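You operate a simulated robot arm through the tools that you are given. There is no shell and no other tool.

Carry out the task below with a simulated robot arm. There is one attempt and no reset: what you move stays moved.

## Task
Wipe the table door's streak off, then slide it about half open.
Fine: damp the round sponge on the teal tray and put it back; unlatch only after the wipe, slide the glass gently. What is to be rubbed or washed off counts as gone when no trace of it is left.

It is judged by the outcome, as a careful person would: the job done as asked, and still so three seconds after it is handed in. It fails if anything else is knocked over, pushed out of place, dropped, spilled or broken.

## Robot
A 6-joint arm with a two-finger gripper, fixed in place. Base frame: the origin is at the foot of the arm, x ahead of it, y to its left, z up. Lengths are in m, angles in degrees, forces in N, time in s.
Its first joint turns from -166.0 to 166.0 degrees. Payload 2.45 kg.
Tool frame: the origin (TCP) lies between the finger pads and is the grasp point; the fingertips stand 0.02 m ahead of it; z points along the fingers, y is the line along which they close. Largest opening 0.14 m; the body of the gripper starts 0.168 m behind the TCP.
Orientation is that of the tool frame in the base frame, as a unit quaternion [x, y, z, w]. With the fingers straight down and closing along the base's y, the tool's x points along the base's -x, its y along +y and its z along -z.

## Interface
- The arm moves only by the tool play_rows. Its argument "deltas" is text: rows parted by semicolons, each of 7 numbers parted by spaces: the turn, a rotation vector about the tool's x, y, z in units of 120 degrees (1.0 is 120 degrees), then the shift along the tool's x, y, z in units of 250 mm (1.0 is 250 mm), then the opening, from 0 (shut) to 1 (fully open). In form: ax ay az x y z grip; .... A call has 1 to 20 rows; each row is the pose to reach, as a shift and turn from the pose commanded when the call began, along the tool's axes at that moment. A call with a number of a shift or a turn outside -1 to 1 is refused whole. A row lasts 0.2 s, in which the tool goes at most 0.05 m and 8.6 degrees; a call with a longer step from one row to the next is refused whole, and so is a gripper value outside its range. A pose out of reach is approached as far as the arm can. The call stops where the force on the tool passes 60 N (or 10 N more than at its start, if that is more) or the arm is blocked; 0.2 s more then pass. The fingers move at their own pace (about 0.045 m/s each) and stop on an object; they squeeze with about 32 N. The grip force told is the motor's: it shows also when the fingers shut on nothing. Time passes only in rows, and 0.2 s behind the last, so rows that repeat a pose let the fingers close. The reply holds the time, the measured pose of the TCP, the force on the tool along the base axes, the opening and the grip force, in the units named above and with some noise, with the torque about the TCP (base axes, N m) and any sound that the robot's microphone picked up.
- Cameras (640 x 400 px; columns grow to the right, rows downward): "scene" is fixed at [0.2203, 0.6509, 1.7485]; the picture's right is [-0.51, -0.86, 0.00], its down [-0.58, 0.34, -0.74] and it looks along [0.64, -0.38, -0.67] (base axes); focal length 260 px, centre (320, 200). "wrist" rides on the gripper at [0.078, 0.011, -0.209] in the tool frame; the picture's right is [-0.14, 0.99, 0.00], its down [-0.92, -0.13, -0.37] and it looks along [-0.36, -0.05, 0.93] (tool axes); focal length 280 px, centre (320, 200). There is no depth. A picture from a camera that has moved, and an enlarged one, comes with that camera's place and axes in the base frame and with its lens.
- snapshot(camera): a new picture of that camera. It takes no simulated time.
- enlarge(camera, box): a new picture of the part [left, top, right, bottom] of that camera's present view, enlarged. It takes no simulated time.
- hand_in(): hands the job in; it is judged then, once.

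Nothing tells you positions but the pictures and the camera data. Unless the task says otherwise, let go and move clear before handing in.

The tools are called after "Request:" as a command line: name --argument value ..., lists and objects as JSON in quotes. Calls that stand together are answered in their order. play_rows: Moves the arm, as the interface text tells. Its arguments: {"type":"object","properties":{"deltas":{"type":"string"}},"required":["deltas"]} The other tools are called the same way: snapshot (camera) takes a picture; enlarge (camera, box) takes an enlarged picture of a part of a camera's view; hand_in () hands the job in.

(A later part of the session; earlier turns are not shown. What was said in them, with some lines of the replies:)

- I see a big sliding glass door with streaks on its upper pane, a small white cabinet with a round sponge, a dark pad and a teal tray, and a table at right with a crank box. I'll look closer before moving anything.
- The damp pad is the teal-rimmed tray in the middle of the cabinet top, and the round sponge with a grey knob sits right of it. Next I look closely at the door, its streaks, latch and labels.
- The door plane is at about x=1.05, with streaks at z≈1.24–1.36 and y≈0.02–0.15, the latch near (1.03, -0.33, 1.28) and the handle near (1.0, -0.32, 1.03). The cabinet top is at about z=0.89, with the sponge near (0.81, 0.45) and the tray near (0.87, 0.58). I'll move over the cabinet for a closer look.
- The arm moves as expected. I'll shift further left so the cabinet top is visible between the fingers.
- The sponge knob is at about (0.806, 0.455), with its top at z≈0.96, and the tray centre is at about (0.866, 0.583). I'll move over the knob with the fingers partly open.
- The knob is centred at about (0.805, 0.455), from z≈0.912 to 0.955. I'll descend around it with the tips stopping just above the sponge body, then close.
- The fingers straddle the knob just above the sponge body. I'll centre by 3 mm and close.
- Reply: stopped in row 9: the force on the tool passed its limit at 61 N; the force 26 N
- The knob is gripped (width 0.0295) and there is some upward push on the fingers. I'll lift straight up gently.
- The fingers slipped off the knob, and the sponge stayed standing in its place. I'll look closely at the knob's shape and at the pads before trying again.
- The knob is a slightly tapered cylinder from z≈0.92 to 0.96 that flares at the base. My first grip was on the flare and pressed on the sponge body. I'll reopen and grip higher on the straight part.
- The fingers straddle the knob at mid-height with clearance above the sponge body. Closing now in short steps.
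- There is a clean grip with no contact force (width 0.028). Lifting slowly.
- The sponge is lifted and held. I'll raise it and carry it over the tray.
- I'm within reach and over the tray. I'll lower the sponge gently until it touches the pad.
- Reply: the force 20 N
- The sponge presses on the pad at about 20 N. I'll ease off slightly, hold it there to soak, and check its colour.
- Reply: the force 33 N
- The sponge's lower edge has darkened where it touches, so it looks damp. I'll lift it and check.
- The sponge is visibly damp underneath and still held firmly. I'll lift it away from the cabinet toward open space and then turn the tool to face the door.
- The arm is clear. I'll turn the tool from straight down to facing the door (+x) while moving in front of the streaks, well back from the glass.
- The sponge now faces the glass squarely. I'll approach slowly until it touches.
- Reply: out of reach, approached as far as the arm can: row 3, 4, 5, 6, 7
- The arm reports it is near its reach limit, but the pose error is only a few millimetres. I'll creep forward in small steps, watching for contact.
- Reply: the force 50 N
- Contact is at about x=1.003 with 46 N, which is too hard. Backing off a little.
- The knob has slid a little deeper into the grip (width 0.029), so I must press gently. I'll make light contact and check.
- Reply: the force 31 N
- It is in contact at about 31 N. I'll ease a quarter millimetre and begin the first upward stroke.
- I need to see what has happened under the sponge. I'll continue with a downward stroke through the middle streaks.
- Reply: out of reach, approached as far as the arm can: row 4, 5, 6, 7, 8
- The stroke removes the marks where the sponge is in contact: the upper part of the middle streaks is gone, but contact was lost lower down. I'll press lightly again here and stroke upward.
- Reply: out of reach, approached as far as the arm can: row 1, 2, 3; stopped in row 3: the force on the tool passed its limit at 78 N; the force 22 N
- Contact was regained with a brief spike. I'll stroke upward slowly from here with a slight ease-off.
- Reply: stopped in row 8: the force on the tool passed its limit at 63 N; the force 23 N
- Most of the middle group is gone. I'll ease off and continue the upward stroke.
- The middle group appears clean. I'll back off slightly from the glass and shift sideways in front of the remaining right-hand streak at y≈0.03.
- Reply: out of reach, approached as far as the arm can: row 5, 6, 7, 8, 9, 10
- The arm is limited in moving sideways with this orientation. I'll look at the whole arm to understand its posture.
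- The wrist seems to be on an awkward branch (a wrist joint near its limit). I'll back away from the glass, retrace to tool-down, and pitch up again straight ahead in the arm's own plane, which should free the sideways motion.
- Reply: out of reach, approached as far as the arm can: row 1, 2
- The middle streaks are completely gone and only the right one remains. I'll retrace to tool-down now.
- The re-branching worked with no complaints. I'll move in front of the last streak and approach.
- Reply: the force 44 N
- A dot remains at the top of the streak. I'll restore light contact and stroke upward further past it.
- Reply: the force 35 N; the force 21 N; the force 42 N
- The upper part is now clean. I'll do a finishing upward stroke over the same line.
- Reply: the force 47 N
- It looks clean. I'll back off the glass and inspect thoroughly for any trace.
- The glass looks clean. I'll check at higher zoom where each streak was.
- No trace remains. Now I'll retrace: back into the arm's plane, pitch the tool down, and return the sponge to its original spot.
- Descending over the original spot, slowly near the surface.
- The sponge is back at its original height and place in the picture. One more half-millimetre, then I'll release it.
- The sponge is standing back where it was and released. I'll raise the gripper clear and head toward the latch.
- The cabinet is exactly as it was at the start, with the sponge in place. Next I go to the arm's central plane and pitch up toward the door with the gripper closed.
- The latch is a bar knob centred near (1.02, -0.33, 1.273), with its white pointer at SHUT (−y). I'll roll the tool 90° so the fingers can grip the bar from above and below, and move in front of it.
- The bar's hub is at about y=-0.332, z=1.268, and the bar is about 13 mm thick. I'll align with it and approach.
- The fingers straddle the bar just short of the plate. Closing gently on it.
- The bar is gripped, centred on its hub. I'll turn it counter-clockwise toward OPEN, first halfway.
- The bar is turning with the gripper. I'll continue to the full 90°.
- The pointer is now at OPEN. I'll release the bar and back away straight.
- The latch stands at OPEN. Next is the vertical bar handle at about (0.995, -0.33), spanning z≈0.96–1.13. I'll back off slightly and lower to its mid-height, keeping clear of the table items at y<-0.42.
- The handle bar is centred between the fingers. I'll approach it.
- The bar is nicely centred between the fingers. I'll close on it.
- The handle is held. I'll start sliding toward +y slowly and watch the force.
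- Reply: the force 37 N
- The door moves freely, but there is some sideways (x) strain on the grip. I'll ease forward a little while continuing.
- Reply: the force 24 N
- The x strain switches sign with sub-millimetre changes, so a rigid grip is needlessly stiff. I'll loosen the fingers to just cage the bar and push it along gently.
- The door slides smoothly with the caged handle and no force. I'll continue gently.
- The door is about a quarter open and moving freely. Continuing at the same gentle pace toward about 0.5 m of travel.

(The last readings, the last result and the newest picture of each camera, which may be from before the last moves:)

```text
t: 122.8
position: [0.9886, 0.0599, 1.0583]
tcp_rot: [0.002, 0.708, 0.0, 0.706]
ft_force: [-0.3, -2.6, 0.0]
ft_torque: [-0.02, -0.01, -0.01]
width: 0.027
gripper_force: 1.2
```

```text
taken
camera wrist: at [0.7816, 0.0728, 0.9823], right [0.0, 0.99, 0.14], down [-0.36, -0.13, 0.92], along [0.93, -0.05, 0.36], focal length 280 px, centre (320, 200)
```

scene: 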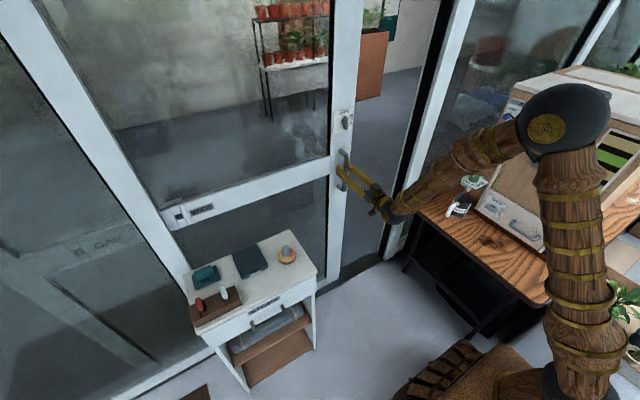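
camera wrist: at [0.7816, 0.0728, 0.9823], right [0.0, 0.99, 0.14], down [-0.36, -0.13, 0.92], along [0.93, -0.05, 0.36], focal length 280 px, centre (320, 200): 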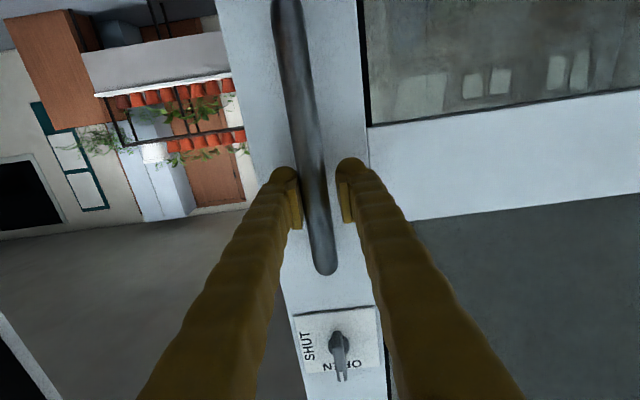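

About 0.38 m open now. I'll go a bit further, to roughly the halfway point of the 1.1 m or so of travel, slowing at the end.

Request:
play_rows --deltas "0 0 0 0 0.02 0 0.18; 0 0 0 0 0.05 0 0.18; 0 0 0 0 0.08 0 0.18; 0 0 0 0 0.11 0 0.18; 0 0 0 0 0.14 0 0.18; 0 0 0 0 0.17 0 0.18; 0 0 0 0 0.2 0 0.18; 0 0 0 0 0.23 0 0.18; 0 0 0 0 0.26 0 0.18; 0 0 0 0 0.29 0 0.18; 0 0 0 0 0.32 0 0.18; 0 0 0 0 0.35 0 0.18; 0 0 0 0 0.38 0 0.18; 0 0 0 0 0.41 0 0.18; 0 0 0 0 0.44 0 0.18; 0 0 0 0 0.47 0 0.18; 0 0 0 0 0.5 0 0.18; 0 0 0 0 0.525 0 0.18; 0 0 0 0 0.545 0 0.18; 0 0 0 0 0.555 0 0.18"

Request:
snapshot --camera "scene"

Request:
snapshot --camera "wrist"

```text
t: 127.0
position: [0.988, 0.198, 1.0592]
tcp_rot: [0.001, 0.709, 0.001, 0.705]
ft_force: [-1.1, -4.7, -0.6]
ft_torque: [-0.03, 0.04, -0.02]
width: 0.0279
gripper_force: 2.1
```

```text
taken
```

scene: 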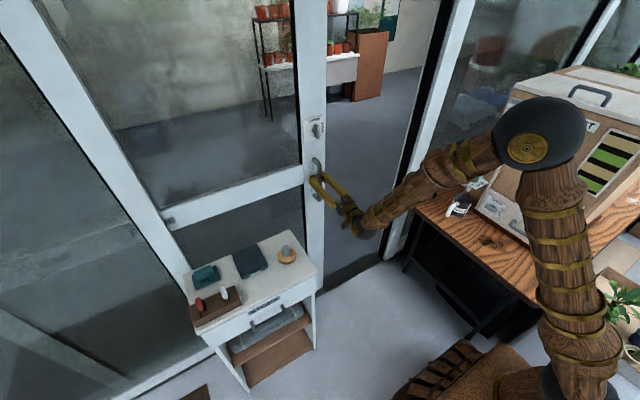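

```text
taken
camera wrist: at [0.7816, 0.2109, 0.9823], right [0.0, 0.99, 0.14], down [-0.36, -0.13, 0.92], along [0.93, -0.05, 0.36], focal length 280 px, centre (320, 200)
```

wrist: 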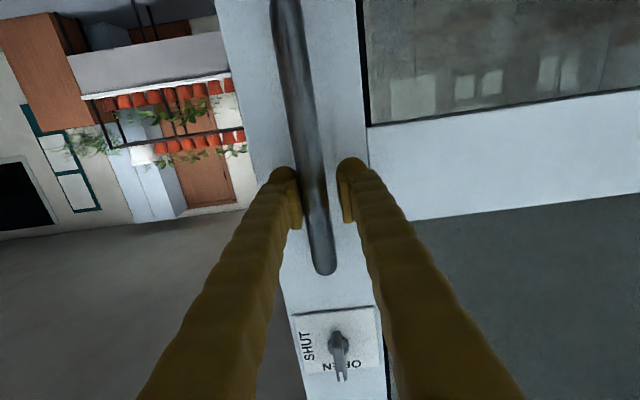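

The door is about 0.52 m open, roughly half. I'll open the fingers to release the handle, let it settle and back straight out.

Request:
play_rows --deltas "0 0 0 0 -0.004 0 0.22; 0 0 0 0 -0.004 0 0.3; 0 0 0 0 -0.004 0 0.4; 0 0 0 0 -0.004 0 0.5; 0 0 0 0 -0.004 0 0.5; 0 0 0 0 -0.004 -0.06 0.5; 0 0 0 0 -0.004 -0.16 0.5; 0 0 0 0 -0.004 -0.28 0.5; 0 0 0 0 -0.004 -0.42 0.5; 0 0 0 0 -0.004 -0.56 0.5; 0 0 0 0 -0.004 -0.56 0.5"

Request:
snapshot --camera "wrist"

Request:
snapshot --camera "scene"

```text
t: 129.4
position: [0.8488, 0.1986, 1.061]
tcp_rot: [0.002, 0.709, 0.0, 0.705]
ft_force: [-0.2, -0.2, 0.1]
ft_torque: [0.0, -0.01, -0.01]
width: 0.07
gripper_force: 0.1
```

```text
taken
camera wrist: at [0.6408, 0.2115, 0.9836], right [0.0, 0.99, 0.14], down [-0.36, -0.13, 0.92], along [0.93, -0.05, 0.36], focal length 280 px, centre (320, 200)
```

wrist: 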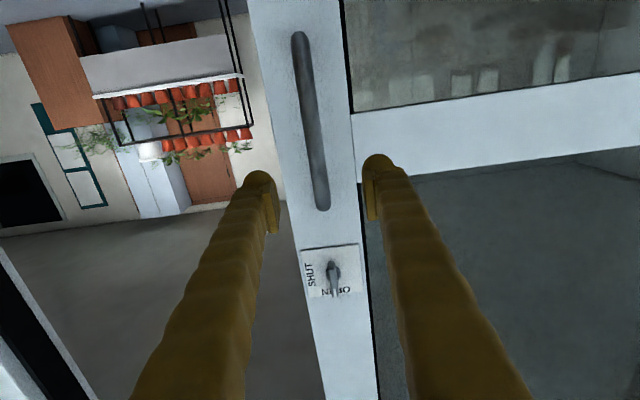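

```text
taken
```

scene: 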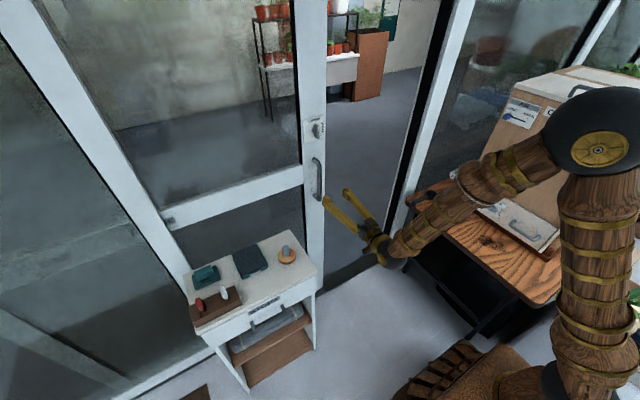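

The door stays where it was left. I'll raise the arm clear and then check the whole scene once more.

Request:
play_rows --deltas "0 0 0 -0.1 -0.04 -0.05 0.5; 0 0 0 -0.22 -0.08 -0.1 0.5; 0 0 0 -0.36 -0.16 -0.15 0.5; 0 0 0 -0.5 -0.24 -0.2 0.5; 0 0 0 -0.64 -0.32 -0.24 0.5; 0 0 0 -0.76 -0.4 -0.24 0.5; 0 0 0 -0.76 -0.4 -0.24 0.5; 0 0 0 -0.76 -0.4 -0.24 0.5; 0 0 0 -0.76 -0.4 -0.24 0.5"

Request:
snapshot --camera "scene"

Request:
enlarge --camera "scene" --box '[160, 80, 340, 220]'

Request:
enlarge --camera "scene" --box '[160, 220, 340, 340]'

Request:
snapshot --camera "wrist"

```text
t: 131.4
position: [0.7901, 0.0981, 1.2509]
tcp_rot: [0.002, 0.709, -0.001, 0.706]
ft_force: [0.1, 0.3, 0.9]
ft_torque: [-0.01, 0.03, -0.01]
width: 0.0702
gripper_force: 0.1
```

```text
taken
```

scene: 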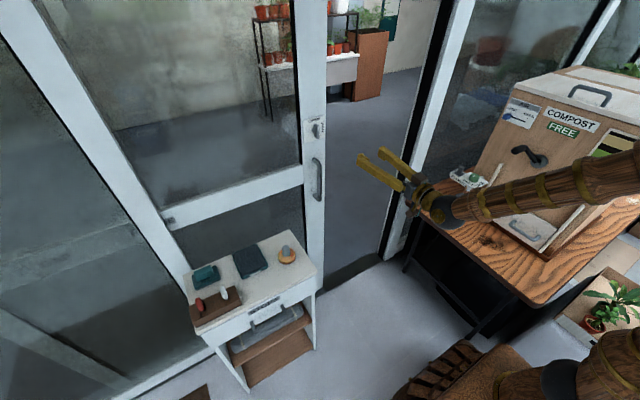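

```text
2.86 times, centred on (250, 150) of scene
camera zoom: at [0.2203, 0.6509, 1.7485], right [-0.51, -0.86, 0.0], down [-0.58, 0.34, -0.74], along [0.64, -0.38, -0.67], focal length 743 px, centre (520, 343)
```

zoom: 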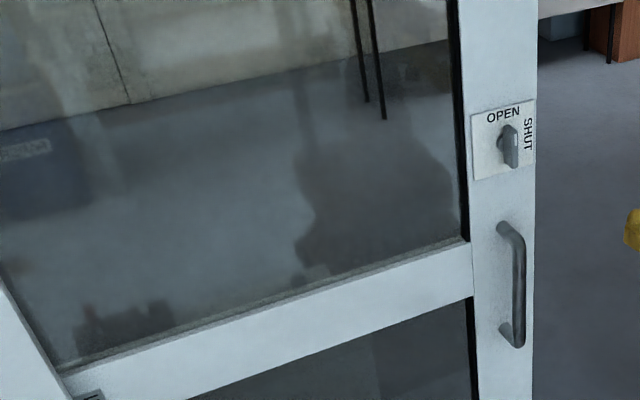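

```text
3.33 times, centred on (250, 280) of scene
camera zoom: at [0.2203, 0.6509, 1.7485], right [-0.51, -0.86, 0.0], down [-0.58, 0.34, -0.74], along [0.64, -0.38, -0.67], focal length 867 px, centre (553, -67)
```

zoom: 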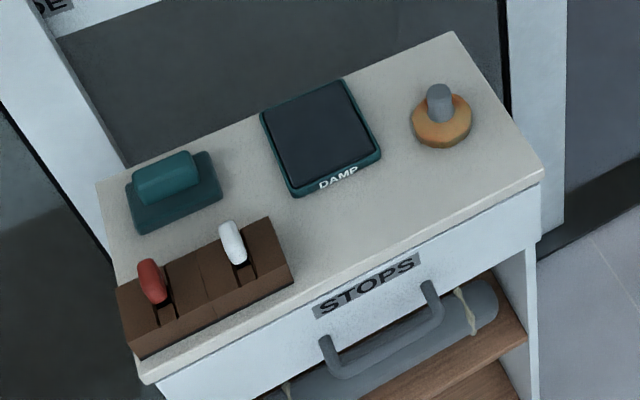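

```text
taken
camera wrist: at [0.582, 0.1104, 1.173], right [0.0, 0.99, 0.14], down [-0.36, -0.13, 0.92], along [0.93, -0.05, 0.36], focal length 280 px, centre (320, 200)
```

wrist: 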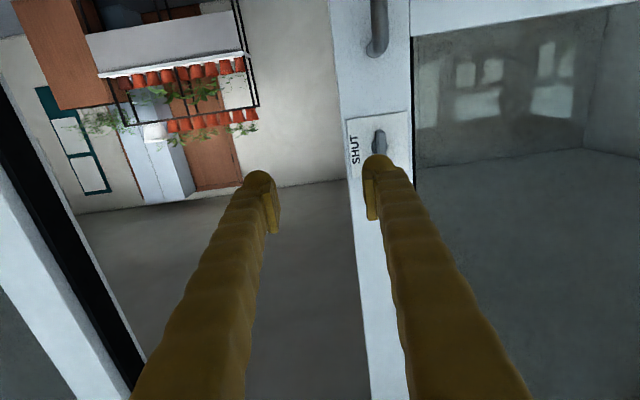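

The latch is open, the door is about half open, the sponge is back and everything else is untouched. One last close check of the wiped glass area in its new position.

Request:
enlarge --camera "scene" --box '[180, 90, 260, 160]'

Request:
enlarge --camera "scene" --box '[230, 80, 310, 150]'

Request:
enlarge --camera "scene" --box '[420, 60, 640, 280]'

```text
5.71 times, centred on (220, 125) of scene
camera zoom: at [0.2203, 0.6509, 1.7485], right [-0.51, -0.86, 0.0], down [-0.58, 0.34, -0.74], along [0.64, -0.38, -0.67], focal length 1486 px, centre (891, 629)
```

zoom: 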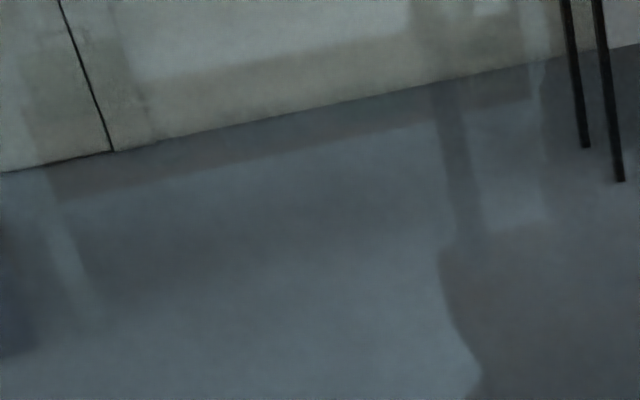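

```text
5.71 times, centred on (270, 115) of scene
camera zoom: at [0.2203, 0.6509, 1.7485], right [-0.51, -0.86, 0.0], down [-0.58, 0.34, -0.74], along [0.64, -0.38, -0.67], focal length 1486 px, centre (606, 686)
```

zoom: 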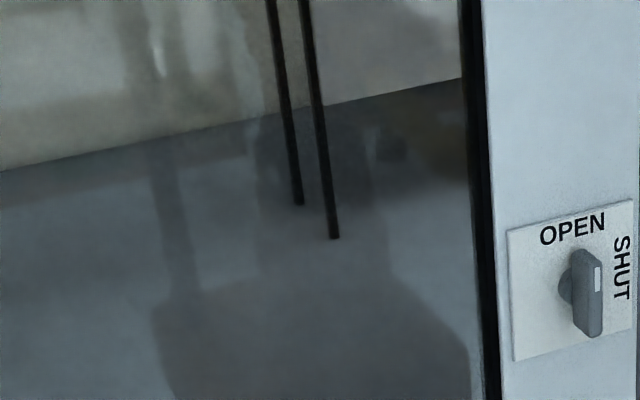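

```text
1.82 times, centred on (530, 170) of scene
camera zoom: at [0.2203, 0.6509, 1.7485], right [-0.51, -0.86, 0.0], down [-0.58, 0.34, -0.74], along [0.64, -0.38, -0.67], focal length 473 px, centre (-62, 254)
```

zoom: 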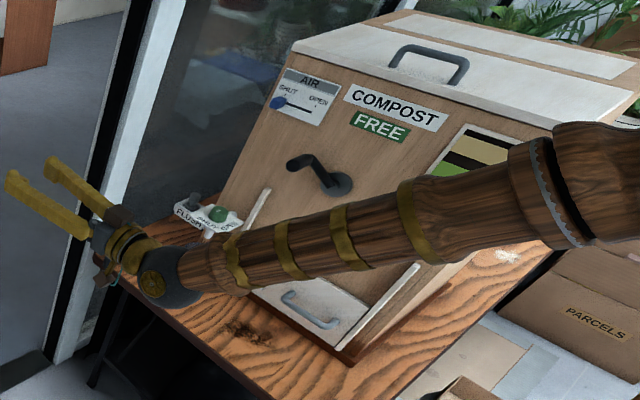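

There is one faint light mark high on the glass; I'll check whether it is a reflection.

Request:
enlarge --camera "scene" --box '[225, 70, 265, 105]'

Request:
play_rows --deltas "0 0 0 0.1 -0.1 -0.1 0.5; 0 0 0 0.2 -0.2 -0.2 0.5; 0 0 0 0.2 -0.2 -0.2 0.5"

Request:
enlarge --camera "scene" --box '[225, 70, 265, 105]'

Request:
enlarge --camera "scene" --box '[40, 0, 320, 200]'

```text
11.43 times, centred on (245, 88) of scene
camera zoom: at [0.2203, 0.6509, 1.7485], right [-0.51, -0.86, 0.0], down [-0.58, 0.34, -0.74], along [0.64, -0.38, -0.67], focal length 2971 px, centre (1177, 1486)
```

zoom: 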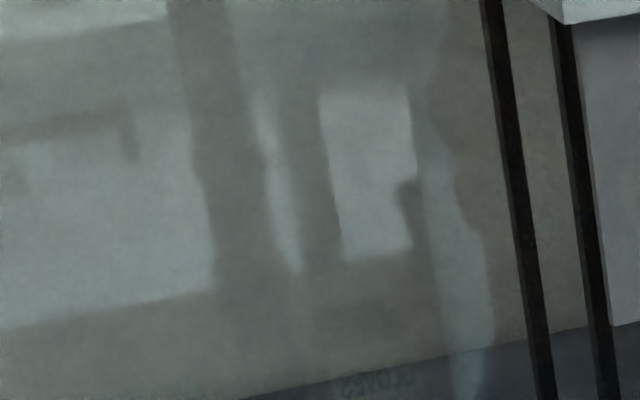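

```text
t: 132.2
position: [0.7394, 0.0446, 1.2012]
tcp_rot: [0.002, 0.709, 0.0, 0.705]
ft_force: [-0.3, 0.1, 0.1]
ft_torque: [0.02, -0.01, 0.02]
width: 0.0702
gripper_force: 0.1
```

```text
11.43 times, centred on (245, 88) of scene
camera zoom: at [0.2203, 0.6509, 1.7485], right [-0.51, -0.86, 0.0], down [-0.58, 0.34, -0.74], along [0.64, -0.38, -0.67], focal length 2971 px, centre (1177, 1486)
```

zoom: 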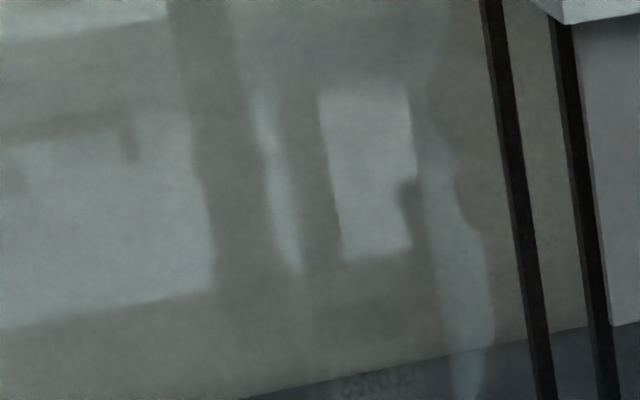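

```text
2.00 times, centred on (180, 100) of scene
camera zoom: at [0.2203, 0.6509, 1.7485], right [-0.51, -0.86, 0.0], down [-0.58, 0.34, -0.74], along [0.64, -0.38, -0.67], focal length 520 px, centre (600, 400)
```

zoom: 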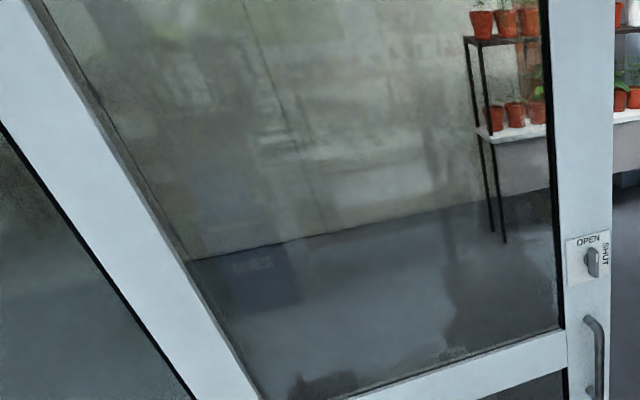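

The faint light patches are only window reflections, and no streak remains. The door is about half open and unlatched, the sponge is back in place and the arm is clear, so I'm handing in.

Request:
hand_in

```text
The job is handed in.
```

The door is wiped clean and unlatched, and it now stands about half open. I've handed the job in; no verdict has come back yet.

- **Sponge:** I pressed the round sponge on the teal DAMP tray until its underside darkened. After wiping I set it back on its original spot. The first grip on its knob slipped off, but the sponge stayed standing.
- **Wipe:** All the white streaks are gone from the upper pane, checked at high zoom before and after sliding. The pale patches still visible are reflections. Contact force reached about 78 N once while wiping, but I saw no damage.
- **Latch:** I turned it from SHUT to OPEN only after the wipe was finished and the sponge was back.
- **Slide:** I slid the door slowly by its handle, about 0.52 m. I estimated full travel at 1.0 to 1.1 m from the pictures. It stayed in place after I let go.

Nothing else was moved or knocked over that I could see, and the arm is clear of everything.
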